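You operate a simulated robot arm through the tools that you are given. There is no shell and no other tool. Be economical: measure what you need, move in short steps, check, and stop when the job is done.

Carry out the task below with a simulated two-armed robot. There is one attempt and no reset: what you move stays moved.

JOB
On the top of the grey cabinet, fold the grey rag in half.
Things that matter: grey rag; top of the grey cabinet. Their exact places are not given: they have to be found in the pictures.

Only the result counts: the job must be done as asked and must still hold three seconds after the hand-in. Knocking over, shifting, dropping, spilling or breaking anything else fails it. Flat cloth is picked up by pressing the open fingertips on it (5 to 10 N) and closing them slowly along it; thin cloth reads only 2 to 8 mm in the jaws.

ROBOT AND FRAMES
Two 7-joint arms with two-finger grippers on one trunk, on a base that drives. Base frame: it is fixed to the floor where the robot stands at the start and does not move with it; the origin is under the middle of the robot, x ahead of it, y to its left, z up; the surface under the hand at the start is at about z = 0.9. Units: m, rad, N and s.
The left shoulder is at the start at [0.045, 0.175, 1.203], the right one opposite. With the tool pointing down near the work surface each hand reaches from about 0.24 to 0.84 m from the robot's upright axis, wherever it stands, measured 20 degrees to its own side. Places, roughly: top of the grey cabinet [0.6, -0.1, 0.9]. Payload 2.94 kg a hand.
Tool frame (each hand has its own): the origin (TCP) lies between the finger pads and is the grasp point; the fingertips stand 0.03 m ahead of it; z points along the fingers, y is the line along which they close. Largest opening 0.138 m; the body of the gripper starts 0.109 m behind the TCP.
Orientation is told as [roll, pitch, yaw] about the base's x, y, z axes, in that order, counted from this pose: with the fingers straight down and closing along the base's y, the tool's x points along the base's -x, its y along +y and its z along -z.

CONTROLS
- The arms move only by the tool arm_command. It takes "left_rows", "right_rows" or both (then of equal length, played together; a hand with none holds still); each is a list of rows, each an object (a shift or turn left out is 0, a gripper value left out holds the last) with "translation": the shift along the tool's x, y, z in cm, a list of three; "dr": the turn, a rotation vector about the tool's x, y, z in rad, a list of three; "grip": the gripper command, from -1 (fully open) to 1 (shut), values between in proportion. In form: [{"translation": [x, y, z], "dr": [ax, ay, az], "grip": grip}, ...]. A call has 1 to 8 rows; each row shifts and turns the commanded pose from where the row before left it, along the tool's axes as they then stand. Each row takes 0.2 s and may step no farther than 0.05 m and 0.15 rad from the row before; otherwise, or with a gripper value out of range, the whole call is refused. Where a pose cannot be reached the arm comes as near as it can. A force on the tool above 40 N (or 10 N above the force at the start of the call, whichever is more), or a blocked arm, ends the call early, and 0.2 s more pass. The fingers move at their own pace and stop on an object; they squeeze with about 43 N. The grip force told is the motor's: it shows also when the fingers shut on nothing. Time passes only in rows, and 0.2 s behind the last, so rows that do not move let the fingers close. It gives the time, the measured TCP pose, the force on the tool (base axes), the opening and the grip force at its end, in the units of the frame above (readings bear some noise), with the torque about the TCP (base axes, N m) and any sound that the robot's microphone picked up.
- Cameras (640 x 400 px; columns grow to the right, rows downward): "scene" is now at [0.1047, 0.0051, 1.6659]; the picture's right is [0.04, -1.00, -0.00], its down [-0.84, -0.03, -0.54] and it looks along [0.54, 0.02, -0.84] (base axes); focal length 268 px, centre (320, 200). "left" rides on the left gripper at [0.071, -0.019, -0.146] in its tool frame; the picture's right is [0.26, 0.97, 0.00], its down [-0.85, 0.23, -0.48] and it looks along [-0.46, 0.12, 0.88] (tool axes); focal length 280 px, centre (320, 200). "right" rides on the right gripper at [0.071, 0.019, -0.146] in its tool frame; the picture's right is [-0.26, 0.96, 0.00], its down [-0.85, -0.23, -0.48] and it looks along [-0.46, -0.12, 0.88] (tool axes); focal length 280 px, centre (320, 200).
- snapshot(camera): a new picture of that camera. No time passes.
- slide_trunk(by): slides the trunk up (or, below 0, down) by that many m; the arms and the scene camera ride with it, the base frame stays. It gives what a move gives, with no picture.
- steer(legs): drives the robot by 1 to 6 legs, each [ahead, turn to the left] in m and rad, along the robot's own axes; the way and the turn of a leg run together, so that a leg with both is an arc; at most 1.5 m and 3.142 rad a leg. The arms and the cameras ride along, it lands a little off, and it stops where it bumps. It gives what a move gives.
- aim_head(pan, tilt): turns the head with the scene camera to pan (to the left, within 2.094 rad either way) and tilt (down, from -0.506 to 1.204), counted from straight ahead of the robot. It gives what a move gives.
- probe_pixels(camera, pixels): for up to 12 pixels [column, row] of the newest picture of that camera ("zoom" is the newest enlarged one), the place [x, y, z] in the base frame of the surface seen there, good to about 0.003 m. No time passes.
- close_up(camera, box): a new picture of the part [left, top, right, bottom] of that camera's present view, enlarged. No time passes.
- finish_job(): hands the job in; it is judged then, once.

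Work in short steps. Measure before you move; look again where a grasp or a placing could have gone wrong, and mend it. You have 80 turns and 78 pictures in all, those below and enlarged ones among them. Open the grippers and draw the arms clear of the work before you hand the job in, unless the task says otherwise; then end with one line.

The tools are called after "Call:" as a command line: name --argument value ..., lists and objects as JSON in quotes. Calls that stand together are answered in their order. arm_command: Moves the arms, as the interface text tells. Its arguments: {"type":"object","properties":{"left_rows":{"type":"array","items":{"type":"object","properties":{"translation":{"type":"array","items":{"type":"number"}},"dr":{"type":"array","items":{"type":"number"}},"grip":{"type":"number"}}}},"right_rows":{"type":"array","items":{"type":"object","properties":{"translation":{"type":"array","items":{"type":"number"}},"dr":{"type":"array","items":{"type":"number"}},"grip":{"type":"number"}}}}},"required":[]} The other tools are called the same way: slide_trunk (by) slides the trunk up or down; steer (legs) drives the base; aim_head (pan, tilt) turns the head that bears the scene camera; snapshot (camera) takes a picture; probe_pixels (camera, pixels) gives the place of the surface under pixels of a picture; close_up (camera, box) takes an enlarged picture of a part of a camera's view; finish_job () hands the job in.

At the start:

```text
time: 0.0
left_tcp_pos: [0.5034, 0.09, 1.0799]
left_tool_rot: [0.002, 0.001, 0.0]
left_force: [0.5, 0.5, 0.2]
left_wrist_torque: [-0.02, -0.01, 0.02]
left_opening: 0.1381
left_finger_force: 0.0
right_tcp_pos: [0.418, -0.2938, 1.1436]
right_tool_rot: [0.0, 0.001, 0.001]
right_force: [-0.1, -0.1, -0.3]
right_wrist_torque: [0.02, -0.04, 0.01]
right_opening: 0.138
right_finger_force: 0.1
trunk travel left (down, up): [-0.375, 0.359]
robot x, y, heading: [-0.0055, 0.0025, -0.003]
head pan, tilt: [0.037, 0.997]
```

scene: 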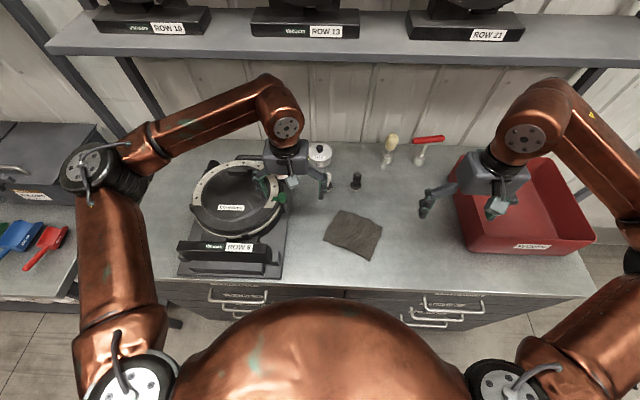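
right: 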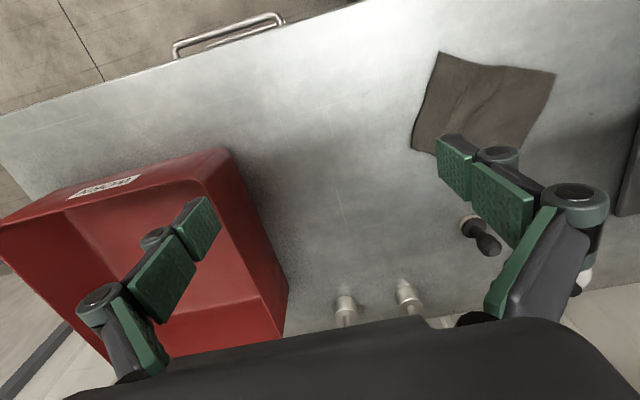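
left: 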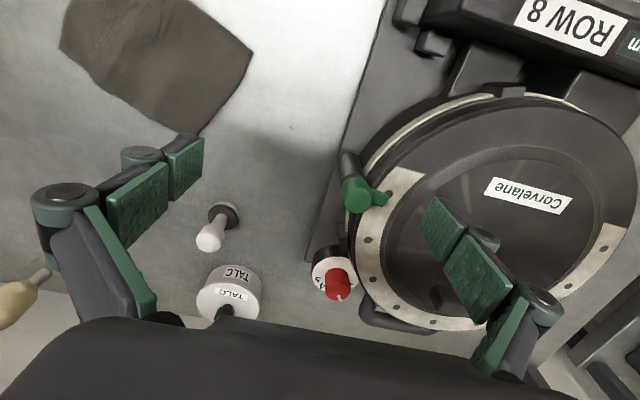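

The rag shows at about (353,234) in the scene picture. I take an enlarged picture to find its corners.

Call:
close_up --camera "scene" --box '[300, 190, 412, 260]'

Call:
probe_pixels --camera "scene" --pixels '[[339, 211], [381, 224], [371, 258], [325, 238], [353, 234], [356, 187], [300, 240], [280, 260], [460, 230], [400, 250]]'

```text
5.71 times, centred on (356, 225) of scene
```

zoom: 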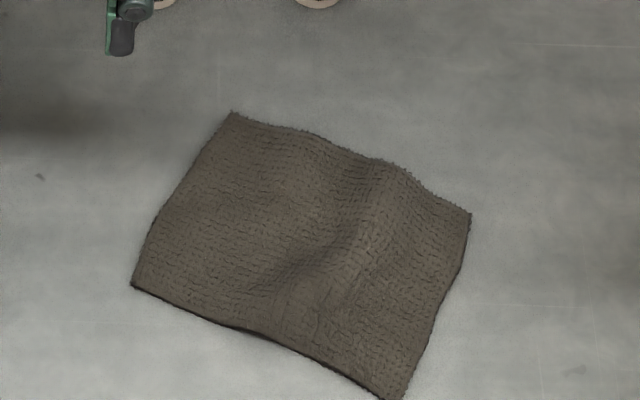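

```text
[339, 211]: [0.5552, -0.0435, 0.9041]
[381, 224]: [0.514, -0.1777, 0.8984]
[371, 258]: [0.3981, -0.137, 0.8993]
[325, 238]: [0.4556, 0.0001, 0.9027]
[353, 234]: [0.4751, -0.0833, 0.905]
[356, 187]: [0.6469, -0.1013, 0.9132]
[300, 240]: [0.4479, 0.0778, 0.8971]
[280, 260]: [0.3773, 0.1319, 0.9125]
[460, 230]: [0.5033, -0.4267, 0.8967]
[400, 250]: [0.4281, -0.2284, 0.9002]
```

I measure the corners and edge points on the enlarged picture: corners at (236,118), (466,215), (401,392), (137,284).

Call:
probe_pixels --camera "zoom" --pixels '[[236, 119], [464, 217], [400, 390], [138, 283], [185, 195], [435, 305], [400, 180], [280, 335], [350, 240], [300, 200], [100, 200], [520, 300]]'

```text
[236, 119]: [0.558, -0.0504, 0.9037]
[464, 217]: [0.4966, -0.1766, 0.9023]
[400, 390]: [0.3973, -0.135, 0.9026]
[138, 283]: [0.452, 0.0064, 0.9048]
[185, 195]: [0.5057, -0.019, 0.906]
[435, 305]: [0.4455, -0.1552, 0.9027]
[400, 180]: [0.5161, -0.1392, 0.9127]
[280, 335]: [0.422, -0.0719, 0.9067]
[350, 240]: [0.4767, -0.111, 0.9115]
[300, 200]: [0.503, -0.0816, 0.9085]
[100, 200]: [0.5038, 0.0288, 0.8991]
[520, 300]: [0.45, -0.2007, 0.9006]
```

The near edge runs from D (0.452, 0.006) to C (0.397, -0.135), so I will take those two corners, one with each hand, and fold that edge onto the far edge. First I turn both hands up high so that they close across the edge, the left with yaw about -1.98 and the right about +1.16.

Call:
arm_command --left_rows '[{"dr": [0, 0, 0.145]}, {"dr": [0, 0, 0.145]}, {"dr": [0, 0, 0.145]}, {"dr": [0, 0, 0.145]}, {"dr": [0, 0, 0.145]}, {"dr": [0, 0, 0.145]}, {"dr": [0, 0, 0.145]}, {"dr": [0, 0, 0.145]}]' --right_rows '[{"dr": [0, 0, -0.145]}, {"dr": [0, 0, -0.145]}, {"dr": [0, 0, -0.145]}, {"dr": [0, 0, -0.145]}, {"dr": [0, 0, -0.145]}, {"dr": [0, 0, -0.145]}, {"dr": [0, 0, -0.145]}, {"dr": [0, 0, -0.145]}]'

```text
time: 1.8
left_tcp_pos: [0.504, 0.0906, 1.0782]
left_tool_rot: [0.001, 0.0, -1.018]
left_force: [-0.4, 0.5, -0.2]
left_wrist_torque: [-0.05, 0.0, 0.01]
left_opening: 0.138
left_finger_force: 0.1
left hand out of reach, approached as far as the arm can: row 8
right_tcp_pos: [0.3639, -0.2212, 1.1379]
right_tool_rot: [0.001, 0.001, 1.156]
right_force: [0.9, 0.4, -0.8]
right_wrist_torque: [-0.06, -0.02, 0.05]
right_opening: 0.1382
right_finger_force: 0.0
right hand out of reach, approached as far as the arm can: row 6, 7, 8
trunk travel left (down, up): [-0.375, 0.359]
robot x, y, heading: [-0.0013, 0.0003, -0.003]
head pan, tilt: [0.037, 0.997]
```

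The left hand stops at yaw -1.02, so I turn it the other way, to +1.16. The right hand goes to a place above its corner at the same time, staying high.

Call:
arm_command --left_rows '[{"dr": [0, 0, -0.148]}, {"dr": [0, 0, -0.148]}, {"dr": [0, 0, -0.148]}, {"dr": [0, 0, -0.148]}, {"dr": [0, 0, -0.148]}, {"dr": [0, 0, -0.148]}, {"dr": [0, 0, -0.148]}, {"dr": [0, 0, -0.148]}]'

Call:
arm_command --left_rows '[{"dr": [0, 0, -0.148]}, {"dr": [0, 0, -0.148]}, {"dr": [0, 0, -0.148]}, {"dr": [0, 0, -0.148]}, {"dr": [0, 0, -0.148]}, {"dr": [0, 0, -0.148]}, {"dr": [0, 0, -0.148]}, {"dr": [0, 0, -0.0]}]'

```text
time: 3.6
left_tcp_pos: [0.5022, 0.0901, 1.079]
left_tool_rot: [0.0, 0.001, 0.172]
left_force: [1.3, -0.1, 0.1]
left_wrist_torque: [0.02, 0.0, 0.0]
left_opening: 0.138
left_finger_force: 0.2
right_tcp_pos: [0.3658, -0.2221, 1.1387]
right_tool_rot: [0.001, -0.001, 1.16]
right_force: [0.4, -0.6, -0.2]
right_wrist_torque: [-0.01, -0.03, -0.02]
right_opening: 0.1378
right_finger_force: 0.1
trunk travel left (down, up): [-0.375, 0.359]
robot x, y, heading: [0.0028, -0.0011, 0.001]
head pan, tilt: [0.037, 0.997]
```

```text
time: 5.4
left_tcp_pos: [0.5017, 0.0905, 1.0796]
left_tool_rot: [-0.001, 0.001, 1.205]
left_force: [0.1, -0.7, -0.5]
left_wrist_torque: [-0.03, 0.0, 0.01]
left_opening: 0.138
left_finger_force: 0.1
right_tcp_pos: [0.3655, -0.2219, 1.1383]
right_tool_rot: [0.001, 0.0, 1.158]
right_force: [-0.3, -0.3, -0.3]
right_wrist_torque: [-0.02, 0.0, -0.01]
right_opening: 0.1379
right_finger_force: 0.0
trunk travel left (down, up): [-0.375, 0.359]
robot x, y, heading: [0.0024, -0.0001, 0.002]
head pan, tilt: [0.037, 0.997]
```

Left has reached yaw 1.2. Now I move the right hand toward a place above its corner, about 0.1 m over the rag, and part-close its jaws to about 3 cm.

Call:
arm_command --right_rows '[{"translation": [-2.6, -0.15, 2.5], "grip": 0.565}, {"translation": [-2.7, -0.15, 2.5]}, {"translation": [-2.7, -0.15, 2.5]}, {"translation": [-2.7, -0.15, 2.5]}, {"translation": [0, 0, 0]}]' --left_rows '[{"dr": [0, 0, 0.045], "grip": 0.565}, {"translation": [0, 0, 0]}, {"translation": [0, 0, 0]}, {"translation": [0, 0, 0]}, {"translation": [0, 0, 0]}]'

```text
time: 6.6
left_tcp_pos: [0.5016, 0.0897, 1.0797]
left_tool_rot: [-0.001, -0.001, 1.158]
left_force: [-0.7, -0.4, 0.1]
left_wrist_torque: [0.04, 0.02, 0.02]
left_opening: 0.0299
left_finger_force: 0.1
right_tcp_pos: [0.411, -0.1243, 1.0364]
right_tool_rot: [0.001, 0.0, 1.159]
right_force: [-0.6, -0.1, 0.0]
right_wrist_torque: [-0.02, -0.01, 0.04]
right_opening: 0.0297
right_finger_force: 0.1
trunk travel left (down, up): [-0.375, 0.359]
robot x, y, heading: [0.0021, -0.0025, -0.002]
head pan, tilt: [0.037, 0.997]
```

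The right hand is over its corner. I move the left hand part of the way, 7 cm toward its own, and then look at how near the two hands come.

Call:
arm_command --left_rows '[{"translation": [3.5, 0, 0]}, {"translation": [3.5, 0, 0]}, {"translation": [0, 0, 0]}]'

Call:
snapshot --camera "scene"

Call:
snapshot --camera "left"

Call:
snapshot --camera "right"

```text
time: 7.4
left_tcp_pos: [0.4747, 0.0263, 1.0795]
left_tool_rot: [0.0, -0.001, 1.161]
left_force: [0.5, -0.3, -0.2]
left_wrist_torque: [0.0, -0.01, 0.02]
left_opening: 0.0302
left_finger_force: 0.1
right_tcp_pos: [0.4108, -0.1248, 1.0378]
right_tool_rot: [0.0, -0.001, 1.159]
right_force: [0.5, -1.0, 0.2]
right_wrist_torque: [0.02, 0.03, -0.04]
right_opening: 0.03
right_finger_force: 0.1
trunk travel left (down, up): [-0.375, 0.359]
robot x, y, heading: [-0.0014, 0.001, -0.006]
head pan, tilt: [0.037, 0.997]
```

```text
73 pictures are left
```

scene: 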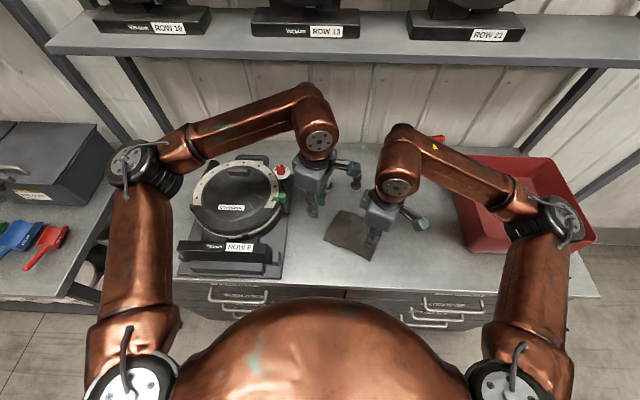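

```text
72 pictures are left
```

left: 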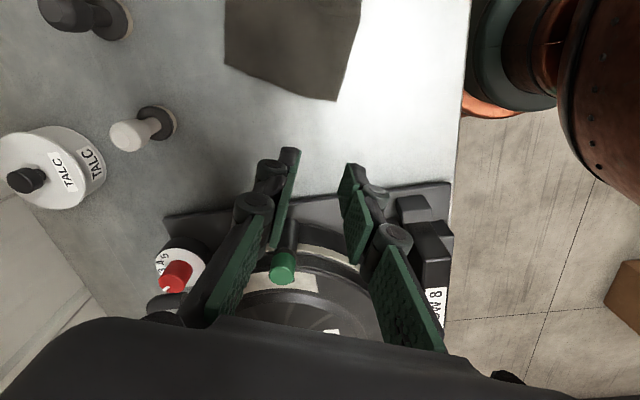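

```text
71 pictures are left
```

right: 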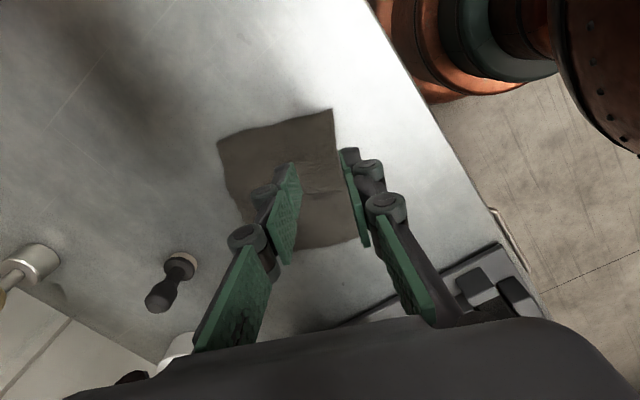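

The wrists have room between them, so I bring the left hand the rest of the way and lower both to about 1.5 cm of fingertip clearance.

Call:
arm_command --left_rows '[{"translation": [2.1, 0, 3]}, {"translation": [2.1, 0, 3]}, {"translation": [0, 0, 3.5]}, {"translation": [0, 0, 3.5]}, {}]' --right_rows '[{"translation": [0, -0.3, 2]}, {"translation": [0, 0, 2]}, {"translation": [0, 0, 2.5]}, {"translation": [0, 0, 2.5]}, {}]'

Call:
snapshot --camera "right"

Call:
close_up --camera "scene" --box '[290, 140, 450, 270]'

Call:
snapshot --camera "left"

```text
time: 8.1
left_tcp_pos: [0.4597, -0.0082, 1.0214]
left_tool_rot: [0.0, -0.001, 1.169]
left_force: [0.8, 1.0, 0.2]
left_wrist_torque: [-0.16, 0.08, 0.0]
left_opening: 0.0301
left_finger_force: 0.1
right_tcp_pos: [0.415, -0.1303, 0.9961]
right_tool_rot: [0.001, 0.011, 1.156]
right_force: [-0.7, -1.9, 1.5]
right_wrist_torque: [0.31, -0.14, -0.04]
right_opening: 0.0301
right_finger_force: 0.0
trunk travel left (down, up): [-0.375, 0.359]
robot x, y, heading: [-0.0007, 0.0001, 0.0]
head pan, tilt: [0.037, 0.997]
stopped in row 3 (right hand): the force on the tool passed its limit at 47 N (the readings are from after the stop); the commanded pose is now the measured one
```

```text
70 pictures are left
```

right: 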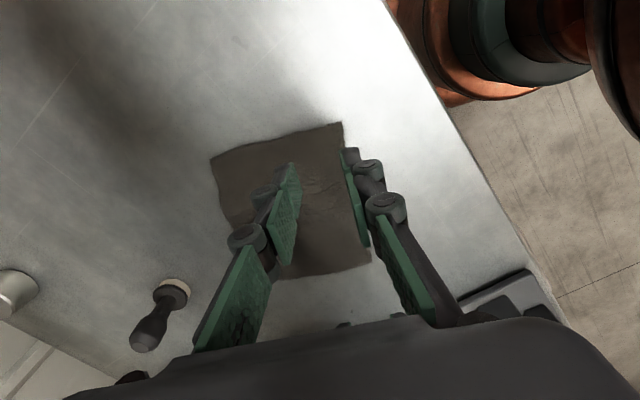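

```text
3.08 times, centred on (370, 205) of scene
```

zoom: 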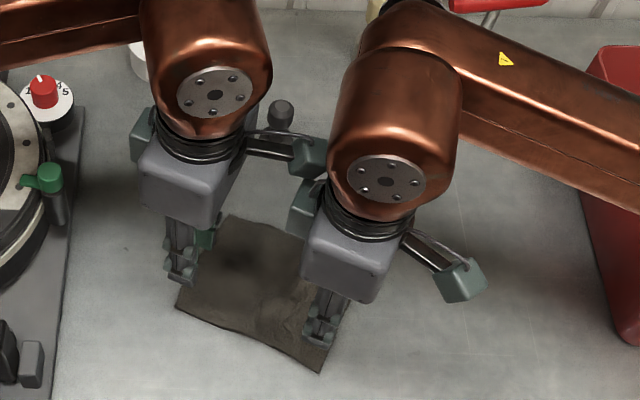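

```text
68 pictures are left
```

left: 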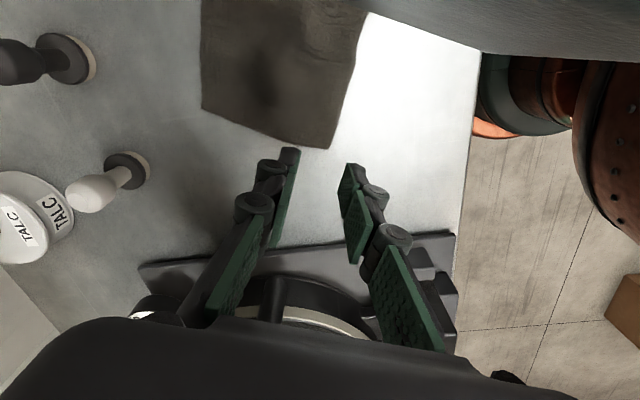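

The left hand's camera block touched the right wrist at zoom (308,155), so the two hands cannot both work at yaw 1.16. I back the left hand off and turn it to about yaw 0.1, which points its camera toward the robot; it can then pinch corner D across the side edge.

Call:
arm_command --left_rows '[{"translation": [-4, 0, -1]}, {"dr": [0, 0, 0.145]}, {"dr": [0, 0, 0.145]}, {"dr": [0, 0, 0.145]}, {"dr": [0, 0, 0.145]}, {"dr": [0, 0, 0.145]}, {"dr": [0, 0, 0.145]}, {"dr": [0, 0, 0.145]}]'

```text
time: 9.8
left_tcp_pos: [0.4747, 0.0277, 1.0324]
left_tool_rot: [0.002, -0.001, 0.153]
left_force: [-0.2, -0.1, -0.3]
left_wrist_torque: [-0.01, 0.0, -0.02]
left_opening: 0.0299
left_finger_force: 0.0
right_tcp_pos: [0.4149, -0.1294, 0.9968]
right_tool_rot: [0.001, 0.011, 1.156]
right_force: [-0.2, -0.4, -1.0]
right_wrist_torque: [0.0, -0.03, -0.02]
right_opening: 0.0302
right_finger_force: 0.1
trunk travel left (down, up): [-0.375, 0.359]
robot x, y, heading: [0.0012, -0.0015, 0.005]
head pan, tilt: [0.037, 0.997]
```

The left hand is clear at yaw 0.15. I bring it over corner D and lower both hands to z about 0.955.

Call:
arm_command --left_rows '[{"translation": [1.0, -1.6, 0]}, {"translation": [0.97, -1.6, 1.7]}, {"translation": [0, 0, 3]}, {"translation": [0, 0, 3]}, {}]' --right_rows '[{"translation": [-0.3, 0, 0]}, {"translation": [0, 0, 1.2]}, {"translation": [0, 0, 1.5]}, {"translation": [0, 0, 1.5]}, {}]'

Call:
snapshot --camera "right"

Call:
close_up --camera "scene" --box '[290, 140, 450, 270]'

Call:
snapshot --camera "left"

```text
time: 11.1
left_tcp_pos: [0.4602, -0.0058, 0.952]
left_tool_rot: [0.002, -0.001, 0.151]
left_force: [0.2, 0.4, 0.0]
left_wrist_torque: [0.01, -0.01, -0.04]
left_opening: 0.0299
left_finger_force: 0.0
right_tcp_pos: [0.4172, -0.1271, 0.9535]
right_tool_rot: [0.001, 0.009, 1.152]
right_force: [0.3, -0.5, 0.5]
right_wrist_torque: [-0.02, 0.04, 0.0]
right_opening: 0.0302
right_finger_force: 0.0
trunk travel left (down, up): [-0.375, 0.359]
robot x, y, heading: [-0.0023, -0.0007, -0.004]
head pan, tilt: [0.037, 0.997]
```

```text
67 pictures are left
```

right: 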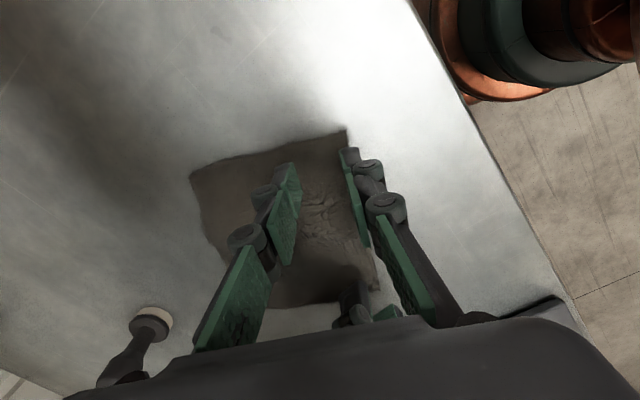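

```text
3.08 times, centred on (370, 205) of scene
```

zoom: 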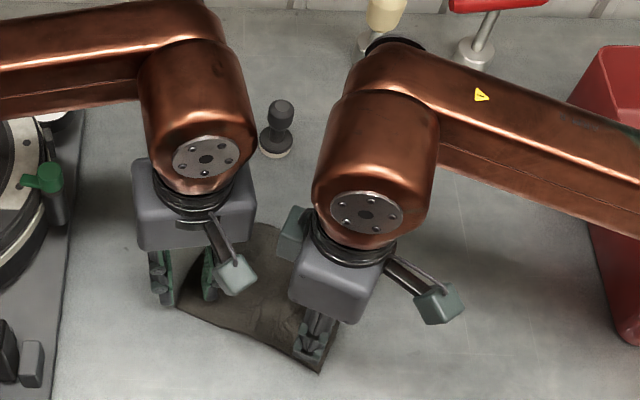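

```text
65 pictures are left
```

left: 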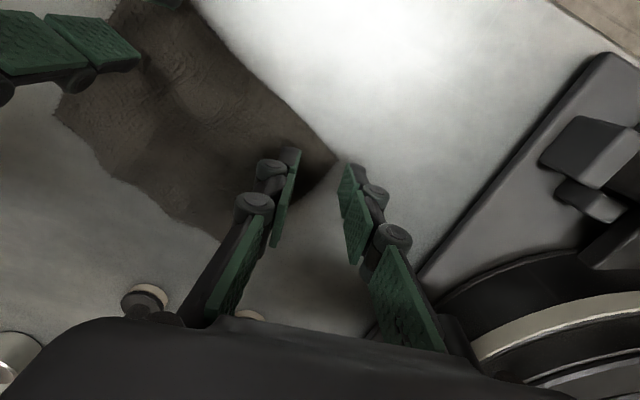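

Both hands straddle their corners as wanted. I lower both by 2 cm to near contact, then in small steps until they press.

Call:
arm_command --left_rows '[{"translation": [0, 0, 1.0]}, {"translation": [0, 0, 0.8]}, {}]' --right_rows '[{"translation": [0, 0, 1.0]}, {"translation": [0, 0, 0.9]}, {}]'

Call:
snapshot --camera "right"

Call:
snapshot --camera "left"

```text
time: 11.8
left_tcp_pos: [0.4605, -0.0058, 0.9352]
left_tool_rot: [0.001, -0.002, 0.155]
left_force: [-0.1, 0.2, -0.4]
left_wrist_torque: [0.03, 0.02, -0.01]
left_opening: 0.0303
left_finger_force: 0.0
right_tcp_pos: [0.4169, -0.1277, 0.9347]
right_tool_rot: [0.002, 0.011, 1.153]
right_force: [0.2, -0.1, 1.0]
right_wrist_torque: [0.0, 0.01, 0.01]
right_opening: 0.0301
right_finger_force: 0.0
trunk travel left (down, up): [-0.375, 0.359]
robot x, y, heading: [0.0001, -0.0006, 0.003]
head pan, tilt: [0.037, 0.997]
```

```text
64 pictures are left
```

right: 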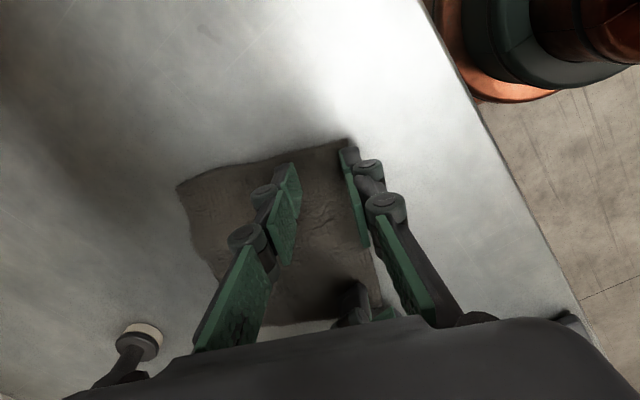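

```text
63 pictures are left
```

left: 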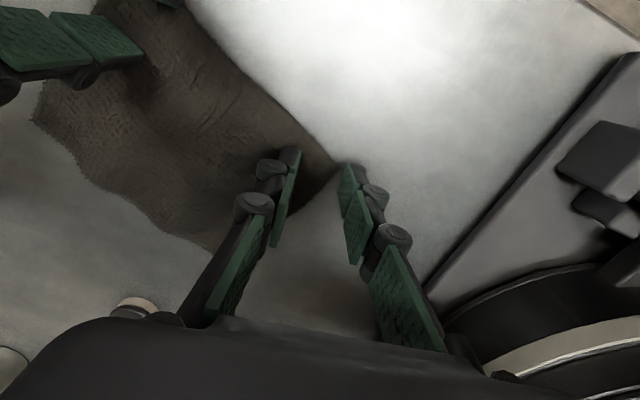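

In the right picture the near edge passes at col 355 of row 171, beneath the outer finger, so I shift that hand outward by 1 cm. In the left picture corner D sits at (338,168) between the tips, and I shift that hand 0.5 cm forward for more cloth.

Call:
arm_command --left_rows '[{"translation": [-0.5, 0, 0]}, {"translation": [0, 0, 0.2]}, {"translation": [0, 0, 0.2]}, {}]' --right_rows '[{"translation": [0, 1.0, 0]}, {"translation": [0, 0, 0.2]}, {"translation": [0, 0, 0.2]}, {}]'

Call:
snapshot --camera "right"

Call:
snapshot --camera "left"

```text
time: 12.8
left_tcp_pos: [0.4653, -0.005, 0.9339]
left_tool_rot: [0.002, -0.003, 0.155]
left_force: [0.3, 0.3, 2.3]
left_wrist_torque: [-0.09, 0.02, -0.01]
left_opening: 0.03
left_finger_force: 0.0
right_tcp_pos: [0.4066, -0.1221, 0.932]
right_tool_rot: [-0.002, 0.007, 1.155]
right_force: [0.8, -0.2, 18.6]
right_wrist_torque: [-0.03, -0.21, -0.02]
right_opening: 0.0303
right_finger_force: 0.0
trunk travel left (down, up): [-0.375, 0.359]
robot x, y, heading: [-0.0013, -0.0012, 0.001]
head pan, tilt: [0.037, 0.997]
```

```text
62 pictures are left
```

right: 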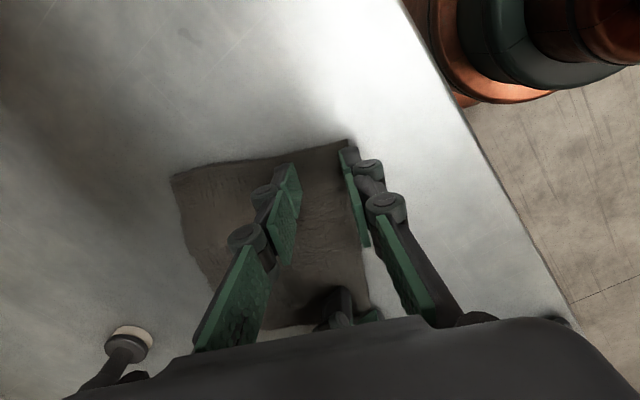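

```text
61 pictures are left
```

left: 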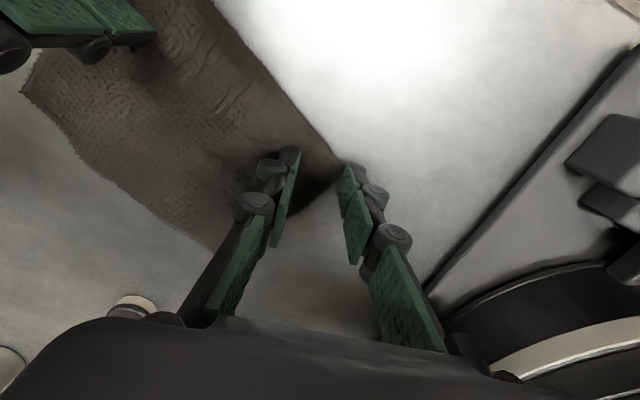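

Right presses with 18.6 N, a little hard, and left with only 2.3 N. I even these out and close both jaws slowly.

Call:
arm_command --left_rows '[{"translation": [0, 0, 0.15]}, {}, {}]' --right_rows '[{"translation": [0, 0, -0.1]}, {}, {}]'

```text
time: 13.7
left_tcp_pos: [0.4641, -0.0058, 0.9316]
left_tool_rot: [0.001, -0.003, 0.153]
left_force: [2.3, -1.2, 12.9]
left_wrist_torque: [-0.22, -0.06, 0.04]
left_opening: 0.031
left_finger_force: 0.2
right_tcp_pos: [0.4057, -0.1226, 0.9325]
right_tool_rot: [-0.001, 0.01, 1.156]
right_force: [2.8, 0.8, 15.2]
right_wrist_torque: [0.02, -0.22, 0.02]
right_opening: 0.0302
right_finger_force: 0.0
trunk travel left (down, up): [-0.375, 0.359]
robot x, y, heading: [0.0005, 0.0009, 0.002]
head pan, tilt: [0.037, 0.997]
```

Forces are 13 and 15 N, so I ease the left by 0.04 cm and the right by 0.08 cm, then close slowly.

Call:
arm_command --left_rows '[{"translation": [0, 0, -0.04], "grip": 0.62}, {"grip": 0.68}, {"grip": 0.74}, {"grip": 0.8}, {"grip": 0.86}, {"grip": 0.92}, {"grip": 1.0}, {"grip": 1.0}]' --right_rows '[{"translation": [0, 0, -0.08], "grip": 0.62}, {"grip": 0.68}, {"grip": 0.74}, {"grip": 0.8}, {"grip": 0.86}, {"grip": 0.92}, {"grip": 1.0}, {"grip": 1.0}]'

Call:
snapshot --camera "right"

Call:
snapshot --camera "left"

```text
time: 15.4
left_tcp_pos: [0.464, -0.0052, 0.9313]
left_tool_rot: [0.002, -0.002, 0.156]
left_force: [-0.1, -0.7, 0.9]
left_wrist_torque: [-0.02, 0.01, -0.04]
left_opening: 0.0024
left_finger_force: 31.4
right_tcp_pos: [0.406, -0.1244, 0.9316]
right_tool_rot: [0.002, 0.011, 1.156]
right_force: [1.2, 1.0, 3.0]
right_wrist_torque: [0.01, -0.02, -0.04]
right_opening: 0.0029
right_finger_force: 32.0
trunk travel left (down, up): [-0.375, 0.359]
robot x, y, heading: [-0.0017, -0.0005, 0.002]
head pan, tilt: [0.037, 0.997]
```

```text
60 pictures are left
```

right: 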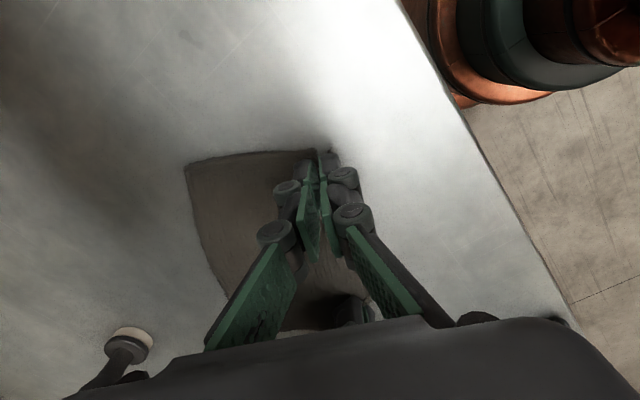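

```text
59 pictures are left
```

left: 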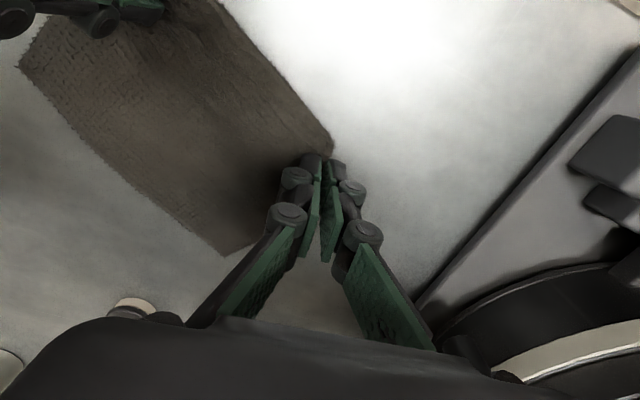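

The jaws read 2.4 and 2.9 mm, so both likely hold cloth. I lift 2 cm to test.

Call:
arm_command --left_rows '[{"translation": [0, 0, -1]}, {"translation": [0, 0, -1]}, {"translation": [0, 0, -1]}, {}]' --right_rows '[{"translation": [0, 0, -1]}, {"translation": [0, 0, -1]}, {"translation": [0, 0, -1]}, {}]'

Call:
snapshot --camera "right"

Call:
snapshot --camera "left"

Call:
close_up --camera "scene" --box '[290, 140, 450, 270]'

```text
time: 16.4
left_tcp_pos: [0.466, -0.0042, 0.9611]
left_tool_rot: [0.0, -0.001, 0.155]
left_force: [-0.3, -0.2, 0.1]
left_wrist_torque: [-0.07, 0.04, 0.05]
left_opening: 0.005
left_finger_force: 30.6
right_tcp_pos: [0.4081, -0.1223, 0.9611]
right_tool_rot: [0.001, 0.012, 1.154]
right_force: [0.2, 0.5, 1.6]
right_wrist_torque: [0.02, -0.04, -0.04]
right_opening: 0.0032
right_finger_force: 35.7
trunk travel left (down, up): [-0.375, 0.359]
robot x, y, heading: [-0.0009, 0.0025, -0.002]
head pan, tilt: [0.037, 0.997]
```

```text
58 pictures are left
```

right: 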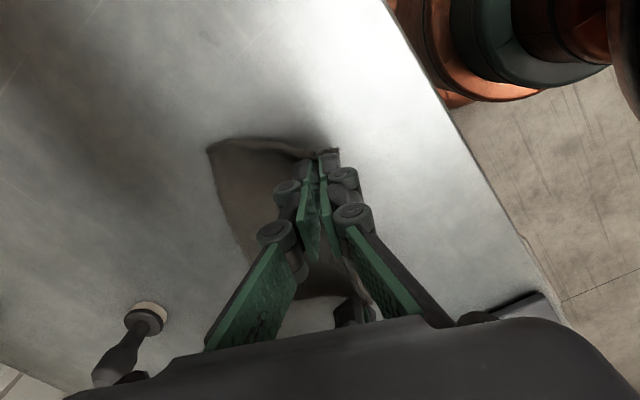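

```text
57 pictures are left
```

left: 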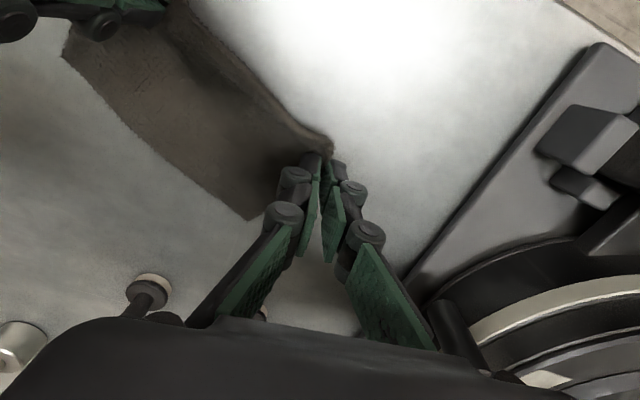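

```text
3.08 times, centred on (370, 205) of scene
```

zoom: 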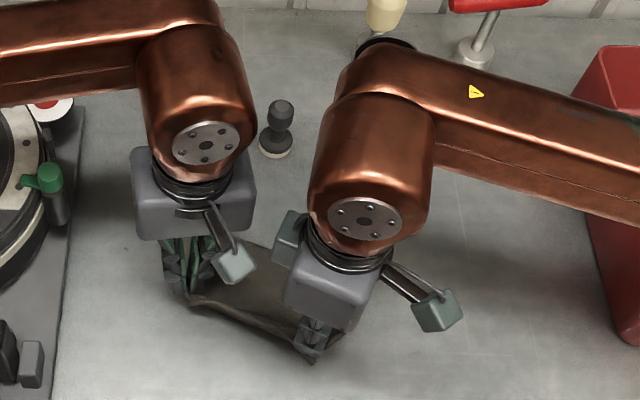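

Both corners are lifted. I measure where the far corners A and B lie now: A is at (250,216) in the left picture, and B at (66,55) left and (210,150) right.

Call:
probe_pixels --camera "left" --pixels '[[250, 215], [68, 55], [160, 148]]'

Call:
probe_pixels --camera "right" --pixels '[[212, 150], [232, 225]]'

```text
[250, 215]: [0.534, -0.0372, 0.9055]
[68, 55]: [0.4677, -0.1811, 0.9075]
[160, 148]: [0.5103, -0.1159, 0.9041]
```

```text
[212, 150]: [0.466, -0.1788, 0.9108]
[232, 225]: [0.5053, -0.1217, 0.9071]
```

The far edge now runs from A (0.536, -0.037) to B (0.466, -0.180). Both hands therefore have to travel about (+0.064, -0.044), and I carry the held edge over in an arc.

Call:
arm_command --left_rows '[{"translation": [-0.9, -0.8, -1.0]}, {"translation": [-0.95, -0.85, -0.5]}, {"translation": [-0.95, -0.85, 0]}, {"translation": [-0.95, -0.88, 0]}, {"translation": [-0.95, -0.88, 0.5]}, {"translation": [-0.98, -0.88, 0.8]}, {}]' --right_rows '[{"translation": [0.27, -1.25, -1.0]}, {"translation": [0.27, -1.28, -0.5]}, {"translation": [0.27, -1.29, 0]}, {"translation": [0.27, -1.3, 0]}, {"translation": [0.27, -1.3, 0.5]}, {"translation": [0.27, -1.3, 0.8]}, {}]'

Call:
snapshot --camera "right"

Call:
snapshot --camera "left"

Call:
close_up --camera "scene" --box '[290, 140, 450, 270]'

```text
time: 17.7
left_tcp_pos: [0.5143, -0.0402, 0.9716]
left_tool_rot: [0.008, 0.004, 0.138]
left_force: [-1.1, 4.0, -1.5]
left_wrist_torque: [-0.69, -0.16, -0.38]
left_opening: 0.0047
left_finger_force: 38.6
right_tcp_pos: [0.4317, -0.1443, 0.9759]
right_tool_rot: [-0.008, 0.016, 1.131]
right_force: [1.2, -4.1, 1.2]
right_wrist_torque: [0.74, 0.09, -0.06]
right_opening: 0.0033
right_finger_force: 37.3
right hand out of reach, approached as far as the arm can: row 3, 4, 5, 6
trunk travel left (down, up): [-0.375, 0.359]
robot x, y, heading: [-0.0004, 0.0022, 0.005]
head pan, tilt: [0.037, 0.997]
stopped in row 6 (left hand): the force on the tool passed its limit at 52 N (the readings are from after the stop); the commanded pose is now the measured one
```

```text
55 pictures are left
```

right: 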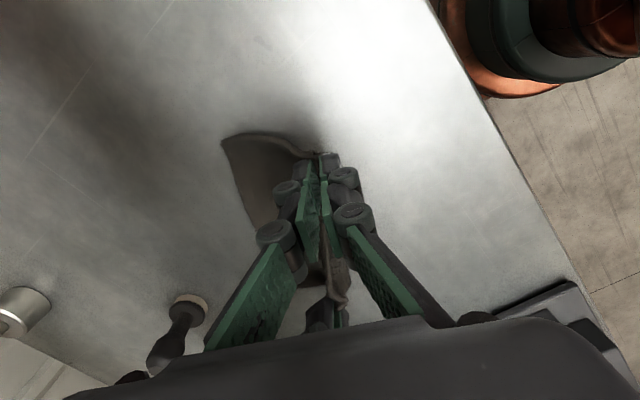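

```text
54 pictures are left
```

left: 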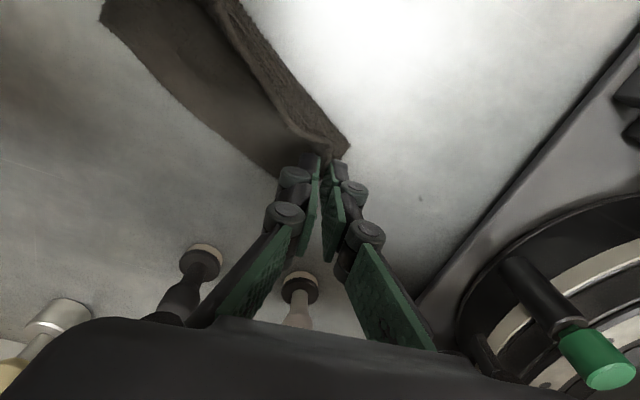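

```text
3.08 times, centred on (370, 205) of scene
```

zoom: 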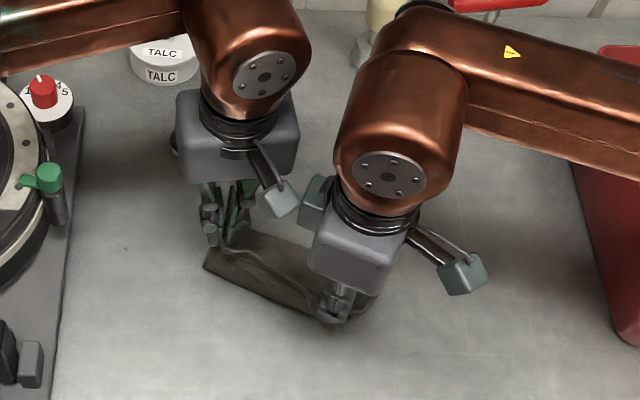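

The right arm lagged, because its yaw limit tightens out there, and the hands touched lightly. I turn the right hand by -0.25 rad to bring it within reach, then step it on toward B while the left holds.

Call:
arm_command --right_rows '[{"translation": [0.1, -0.5, 0], "dr": [0, 0, 0.13]}, {"translation": [0.0, -0.5, 0], "dr": [0, 0, 0.13]}, {"translation": [0, -0.6, 0]}, {}]' --left_rows '[{}, {}, {}, {}]'

```text
time: 18.7
left_tcp_pos: [0.5128, -0.039, 0.9729]
left_tool_rot: [0.006, 0.004, 0.137]
left_force: [-0.2, -0.7, -0.6]
left_wrist_torque: [0.01, 0.01, 0.02]
left_opening: 0.0045
left_finger_force: 33.4
right_tcp_pos: [0.4451, -0.1527, 0.9757]
right_tool_rot: [-0.011, 0.016, 0.87]
right_force: [0.5, 0.2, 1.8]
right_wrist_torque: [-0.03, -0.11, 0.0]
right_opening: 0.0008
right_finger_force: 28.0
trunk travel left (down, up): [-0.375, 0.359]
robot x, y, heading: [-0.0004, 0.0022, 0.002]
head pan, tilt: [0.037, 0.997]
```

The right jaw now reads 0.8 mm, so the cloth may have slipped out. I look.

Call:
snapshot --camera "right"

Call:
snapshot --camera "left"

Call:
close_up --camera "scene" --box '[320, 190, 420, 260]'

```text
52 pictures are left
```

right: 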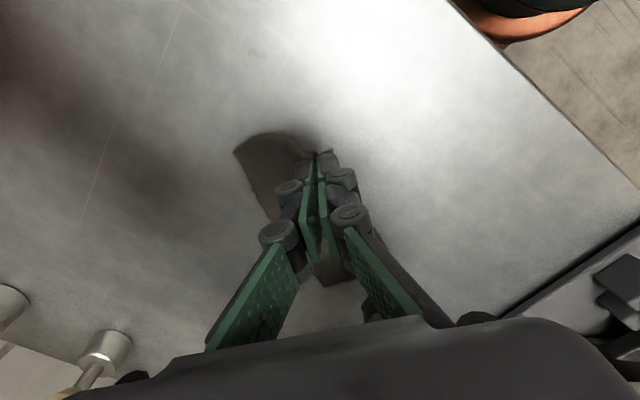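

```text
51 pictures are left
```

left: 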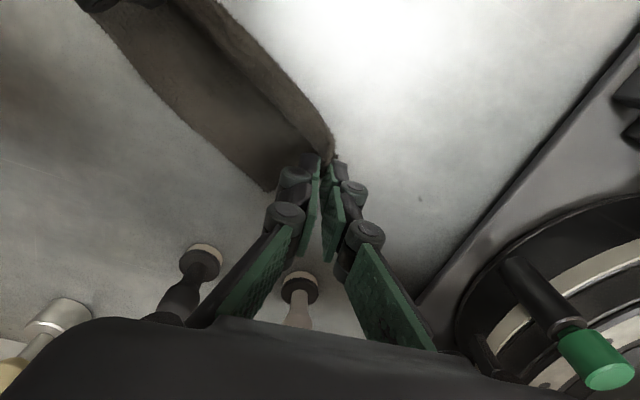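

```text
5.71 times, centred on (370, 225) of scene
```

zoom: 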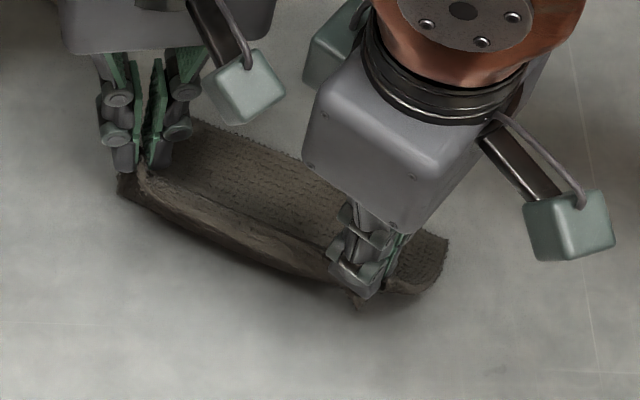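

The right hand still holds its corner, seen at zoom (360,300), and the edge hangs over. I measure the far edge again.

Call:
probe_pixels --camera "zoom" --pixels '[[200, 122], [270, 152], [445, 242], [425, 270], [125, 190], [240, 255]]'

Call:
probe_pixels --camera "left" --pixels '[[265, 186], [150, 90], [110, 38], [220, 150]]'

Call:
probe_pixels --camera "right" --pixels '[[238, 153], [258, 193], [332, 280]]'

```text
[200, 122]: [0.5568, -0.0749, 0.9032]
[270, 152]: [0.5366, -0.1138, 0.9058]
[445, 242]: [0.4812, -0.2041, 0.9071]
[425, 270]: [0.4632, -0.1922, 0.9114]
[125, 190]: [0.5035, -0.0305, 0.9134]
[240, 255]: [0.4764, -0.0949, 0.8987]
```

```text
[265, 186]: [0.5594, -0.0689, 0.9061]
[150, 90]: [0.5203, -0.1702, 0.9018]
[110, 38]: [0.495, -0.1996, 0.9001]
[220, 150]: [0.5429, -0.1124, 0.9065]
```

```text
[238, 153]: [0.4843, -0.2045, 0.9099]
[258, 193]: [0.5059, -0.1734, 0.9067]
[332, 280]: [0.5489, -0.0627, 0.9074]
```

The far edge now runs from (0.562, -0.062) to (0.484, -0.205): the rag slid forward a little. I carry the held edge another 5.7 cm toward it while sinking 2 cm, moving both hands together.

Call:
arm_command --left_rows '[{"translation": [-0.77, -0.85, -0.2]}, {"translation": [-0.77, -0.85, 0.2]}, {"translation": [-0.77, -0.85, 0.5]}, {"translation": [-0.77, -0.85, 0.7]}, {"translation": [-0.77, -0.85, 0.8]}, {}]' --right_rows '[{"translation": [0.03, -1.2, -0.2]}, {"translation": [0.03, -1.2, 0.3]}, {"translation": [0.03, -1.2, 0.6]}, {"translation": [0.03, -1.2, 0.7]}, {"translation": [0.03, -1.2, 0.8]}, {}]'

Call:
snapshot --camera "right"

Call:
snapshot --camera "left"

Call:
close_up --camera "scene" --box '[320, 180, 420, 250]'

```text
time: 20.1
left_tcp_pos: [0.556, -0.0755, 0.9512]
left_tool_rot: [0.006, 0.003, 0.135]
left_force: [-1.8, -1.7, -0.3]
left_wrist_torque: [-0.06, -0.01, 0.01]
left_opening: 0.0026
left_finger_force: 31.9
right_tcp_pos: [0.4902, -0.1916, 0.9539]
right_tool_rot: [-0.01, 0.013, 0.874]
right_force: [1.0, 3.3, 1.2]
right_wrist_torque: [0.04, -0.06, -0.03]
right_opening: 0.0025
right_finger_force: 31.0
trunk travel left (down, up): [-0.375, 0.359]
robot x, y, heading: [-0.0024, -0.0019, -0.001]
head pan, tilt: [0.037, 0.997]
```

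```text
49 pictures are left
```

right: 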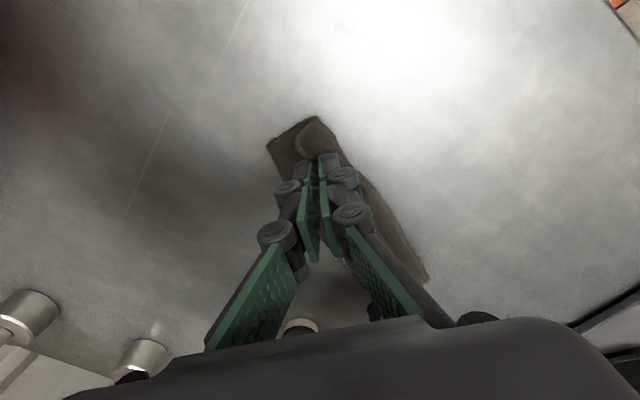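

```text
48 pictures are left
```

left: 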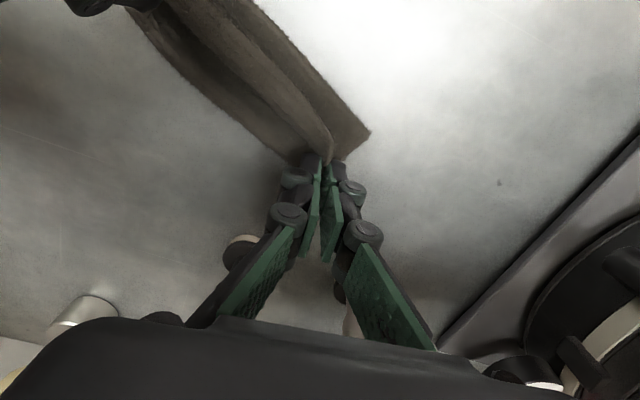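

```text
5.71 times, centred on (370, 215) of scene
```

zoom: 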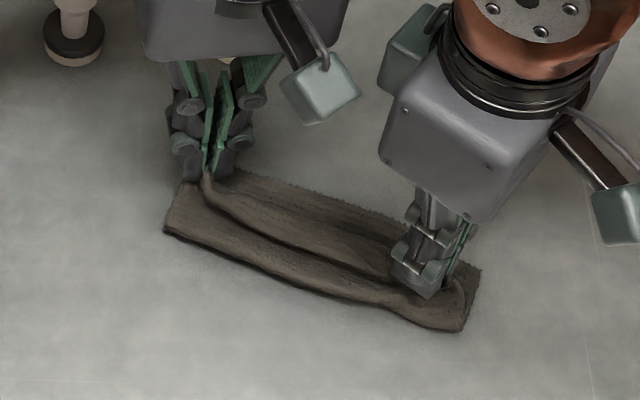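

The rag is folding well: the crease runs from zoom (165,230) to (460,330), and the far edge from (240,168) to (480,268). I measure how far the held edge still is from it.

Call:
probe_pixels --camera "zoom" --pixels '[[240, 172], [320, 197], [400, 226], [476, 270], [170, 228], [300, 285], [455, 326], [205, 185], [290, 215], [350, 250]]'

Call:
probe_pixels --camera "left" --pixels '[[290, 158], [220, 105], [150, 35], [325, 140], [365, 132]]'

Call:
probe_pixels --camera "right" --pixels '[[270, 150], [315, 120], [425, 278], [285, 178]]'

```text
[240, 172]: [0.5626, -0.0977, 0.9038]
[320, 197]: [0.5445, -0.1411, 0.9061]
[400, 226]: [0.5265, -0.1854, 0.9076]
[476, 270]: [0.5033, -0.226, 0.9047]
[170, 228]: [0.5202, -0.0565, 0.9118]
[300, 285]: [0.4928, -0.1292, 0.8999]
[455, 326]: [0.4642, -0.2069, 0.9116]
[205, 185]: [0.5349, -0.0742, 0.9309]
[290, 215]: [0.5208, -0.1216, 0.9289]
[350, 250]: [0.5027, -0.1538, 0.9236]
```

```text
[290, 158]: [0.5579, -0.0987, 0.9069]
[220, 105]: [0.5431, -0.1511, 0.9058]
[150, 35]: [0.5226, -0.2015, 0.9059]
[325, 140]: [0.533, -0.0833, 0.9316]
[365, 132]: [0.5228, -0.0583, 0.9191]
```

```text
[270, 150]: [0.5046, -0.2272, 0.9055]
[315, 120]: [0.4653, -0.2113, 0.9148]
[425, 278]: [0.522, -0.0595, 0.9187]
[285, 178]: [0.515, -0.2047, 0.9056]
```

Normal to the far edge, the left hand is 1.5 cm short and the right 2.7 cm short. I move them on by those amounts while lowering the tips to about z 0.909.

Call:
arm_command --left_rows '[{"translation": [-0.5, -0.3, 0]}, {"translation": [-0.5, -0.3, 0.2]}, {"translation": [-0.44, -0.3, 0.5]}, {"translation": [0, 0, 0.5]}, {}]' --right_rows '[{"translation": [-0.1, -1.0, 0]}, {"translation": [-0.1, -1.0, 0.3]}, {"translation": [0, -0.96, 0.6]}, {"translation": [0, 0, 0.5]}, {}]'

Call:
close_up --camera "scene" --box '[320, 180, 420, 250]'

Call:
snapshot --camera "left"

Call:
snapshot --camera "right"

```text
time: 21.3
left_tcp_pos: [0.5733, -0.0842, 0.9409]
left_tool_rot: [0.005, 0.004, 0.139]
left_force: [-3.1, -4.3, 0.5]
left_wrist_torque: [-0.21, 0.11, 0.05]
left_opening: 0.0028
left_finger_force: 32.0
right_tcp_pos: [0.4979, -0.1988, 0.9483]
right_tool_rot: [-0.012, 0.013, 0.872]
right_force: [2.6, 4.4, 0.5]
right_wrist_torque: [0.16, -0.1, -0.01]
right_opening: 0.0023
right_finger_force: 31.9
right hand out of reach, approached as far as the arm can: row 2, 3
trunk travel left (down, up): [-0.375, 0.359]
robot x, y, heading: [0.0038, -0.0015, -0.002]
head pan, tilt: [0.037, 0.997]
```

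```text
5.71 times, centred on (370, 215) of scene
```

zoom: 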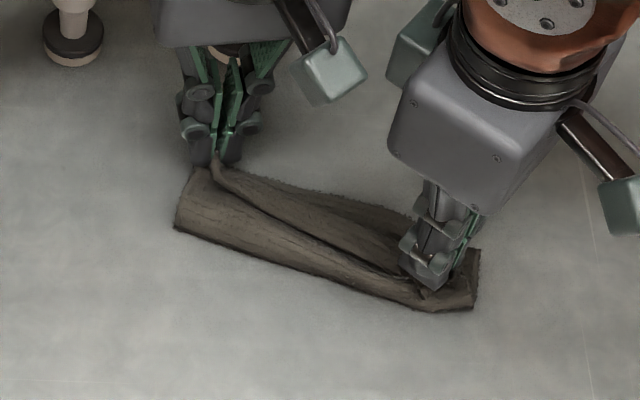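

```text
45 pictures are left
```

left: 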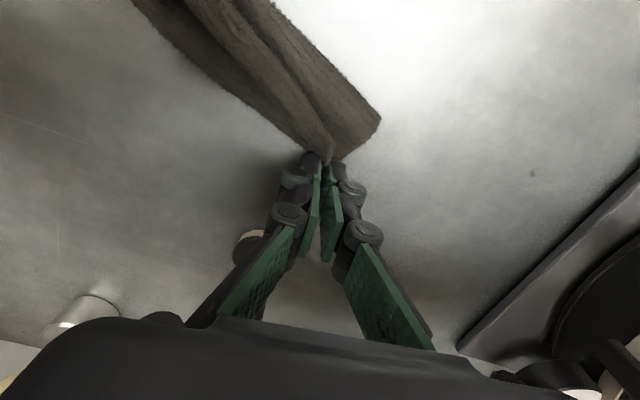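

```text
44 pictures are left
```

right: 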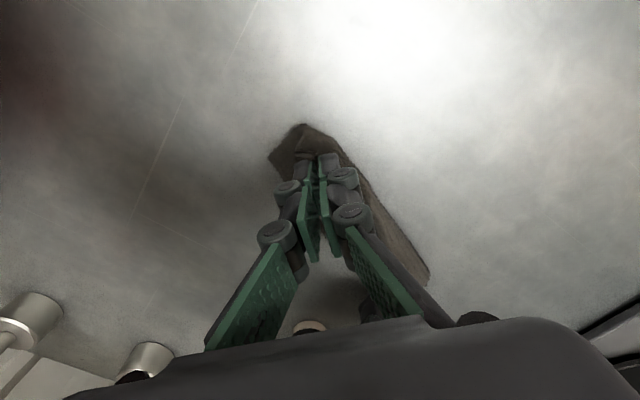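

The left is in place, but the right lagged again at its yaw limit. I turn the right hand by another -0.28 rad and see where it settles.

Call:
arm_command --right_rows '[{"dr": [0, 0, 0.14]}, {"dr": [0, 0, 0.14]}, {}]'

Call:
close_up --camera "scene" --box '[320, 180, 420, 250]'

```text
time: 22.1
left_tcp_pos: [0.5726, -0.0823, 0.9407]
left_tool_rot: [0.006, 0.002, 0.136]
left_force: [-3.3, -5.5, 0.7]
left_wrist_torque: [-0.18, 0.06, 0.04]
left_opening: 0.0029
left_finger_force: 32.7
right_tcp_pos: [0.4974, -0.1976, 0.9497]
right_tool_rot: [-0.016, 0.01, 0.592]
right_force: [2.9, 4.6, 0.5]
right_wrist_torque: [0.12, -0.07, 0.13]
right_opening: 0.0024
right_finger_force: 31.4
trunk travel left (down, up): [-0.375, 0.359]
robot x, y, heading: [-0.0021, 0.0003, 0.0]
head pan, tilt: [0.037, 0.997]
```

```text
5.71 times, centred on (370, 215) of scene
```

zoom: 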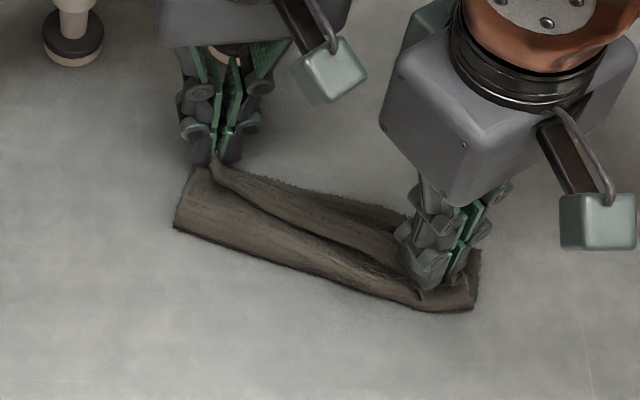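

The right is now free at yaw 0.59. I move it the remaining 1.9 cm onto the far edge and lower it by 1 cm.

Call:
arm_command --right_rows '[{"translation": [-0.5, -0.5, 0]}, {"translation": [-0.5, -0.5, 0.2]}, {"translation": [-0.35, -0.41, 0.4]}, {"translation": [0, 0, 0.4]}, {}]'

Call:
close_up --camera "scene" --box '[320, 180, 420, 250]'

Call:
snapshot --camera "right"

```text
time: 23.3
left_tcp_pos: [0.574, -0.083, 0.9407]
left_tool_rot: [0.006, 0.004, 0.14]
left_force: [-0.9, -1.9, 0.0]
left_wrist_torque: [-0.07, 0.0, 0.04]
left_opening: 0.0028
left_finger_force: 32.0
right_tcp_pos: [0.5171, -0.2017, 0.9396]
right_tool_rot: [-0.015, 0.01, 0.592]
right_force: [-0.3, 1.9, 8.9]
right_wrist_torque: [0.06, 0.01, 0.01]
right_opening: 0.0026
right_finger_force: 31.5
trunk travel left (down, up): [-0.375, 0.359]
robot x, y, heading: [0.0006, -0.0028, 0.003]
head pan, tilt: [0.037, 0.997]
```

```text
5.71 times, centred on (370, 215) of scene
```

zoom: 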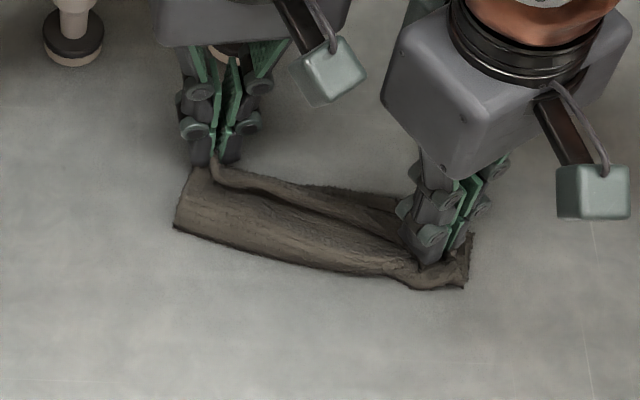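

```text
41 pictures are left
```

right: 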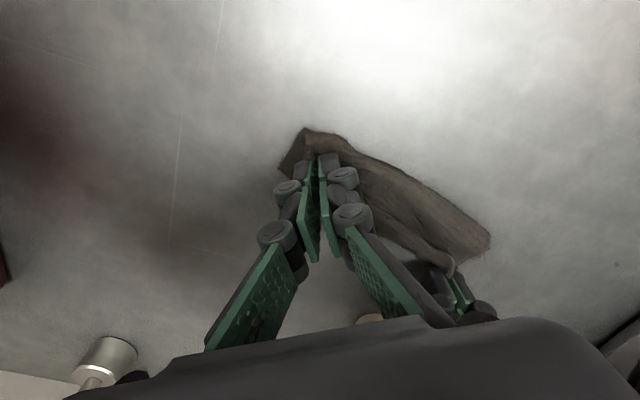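

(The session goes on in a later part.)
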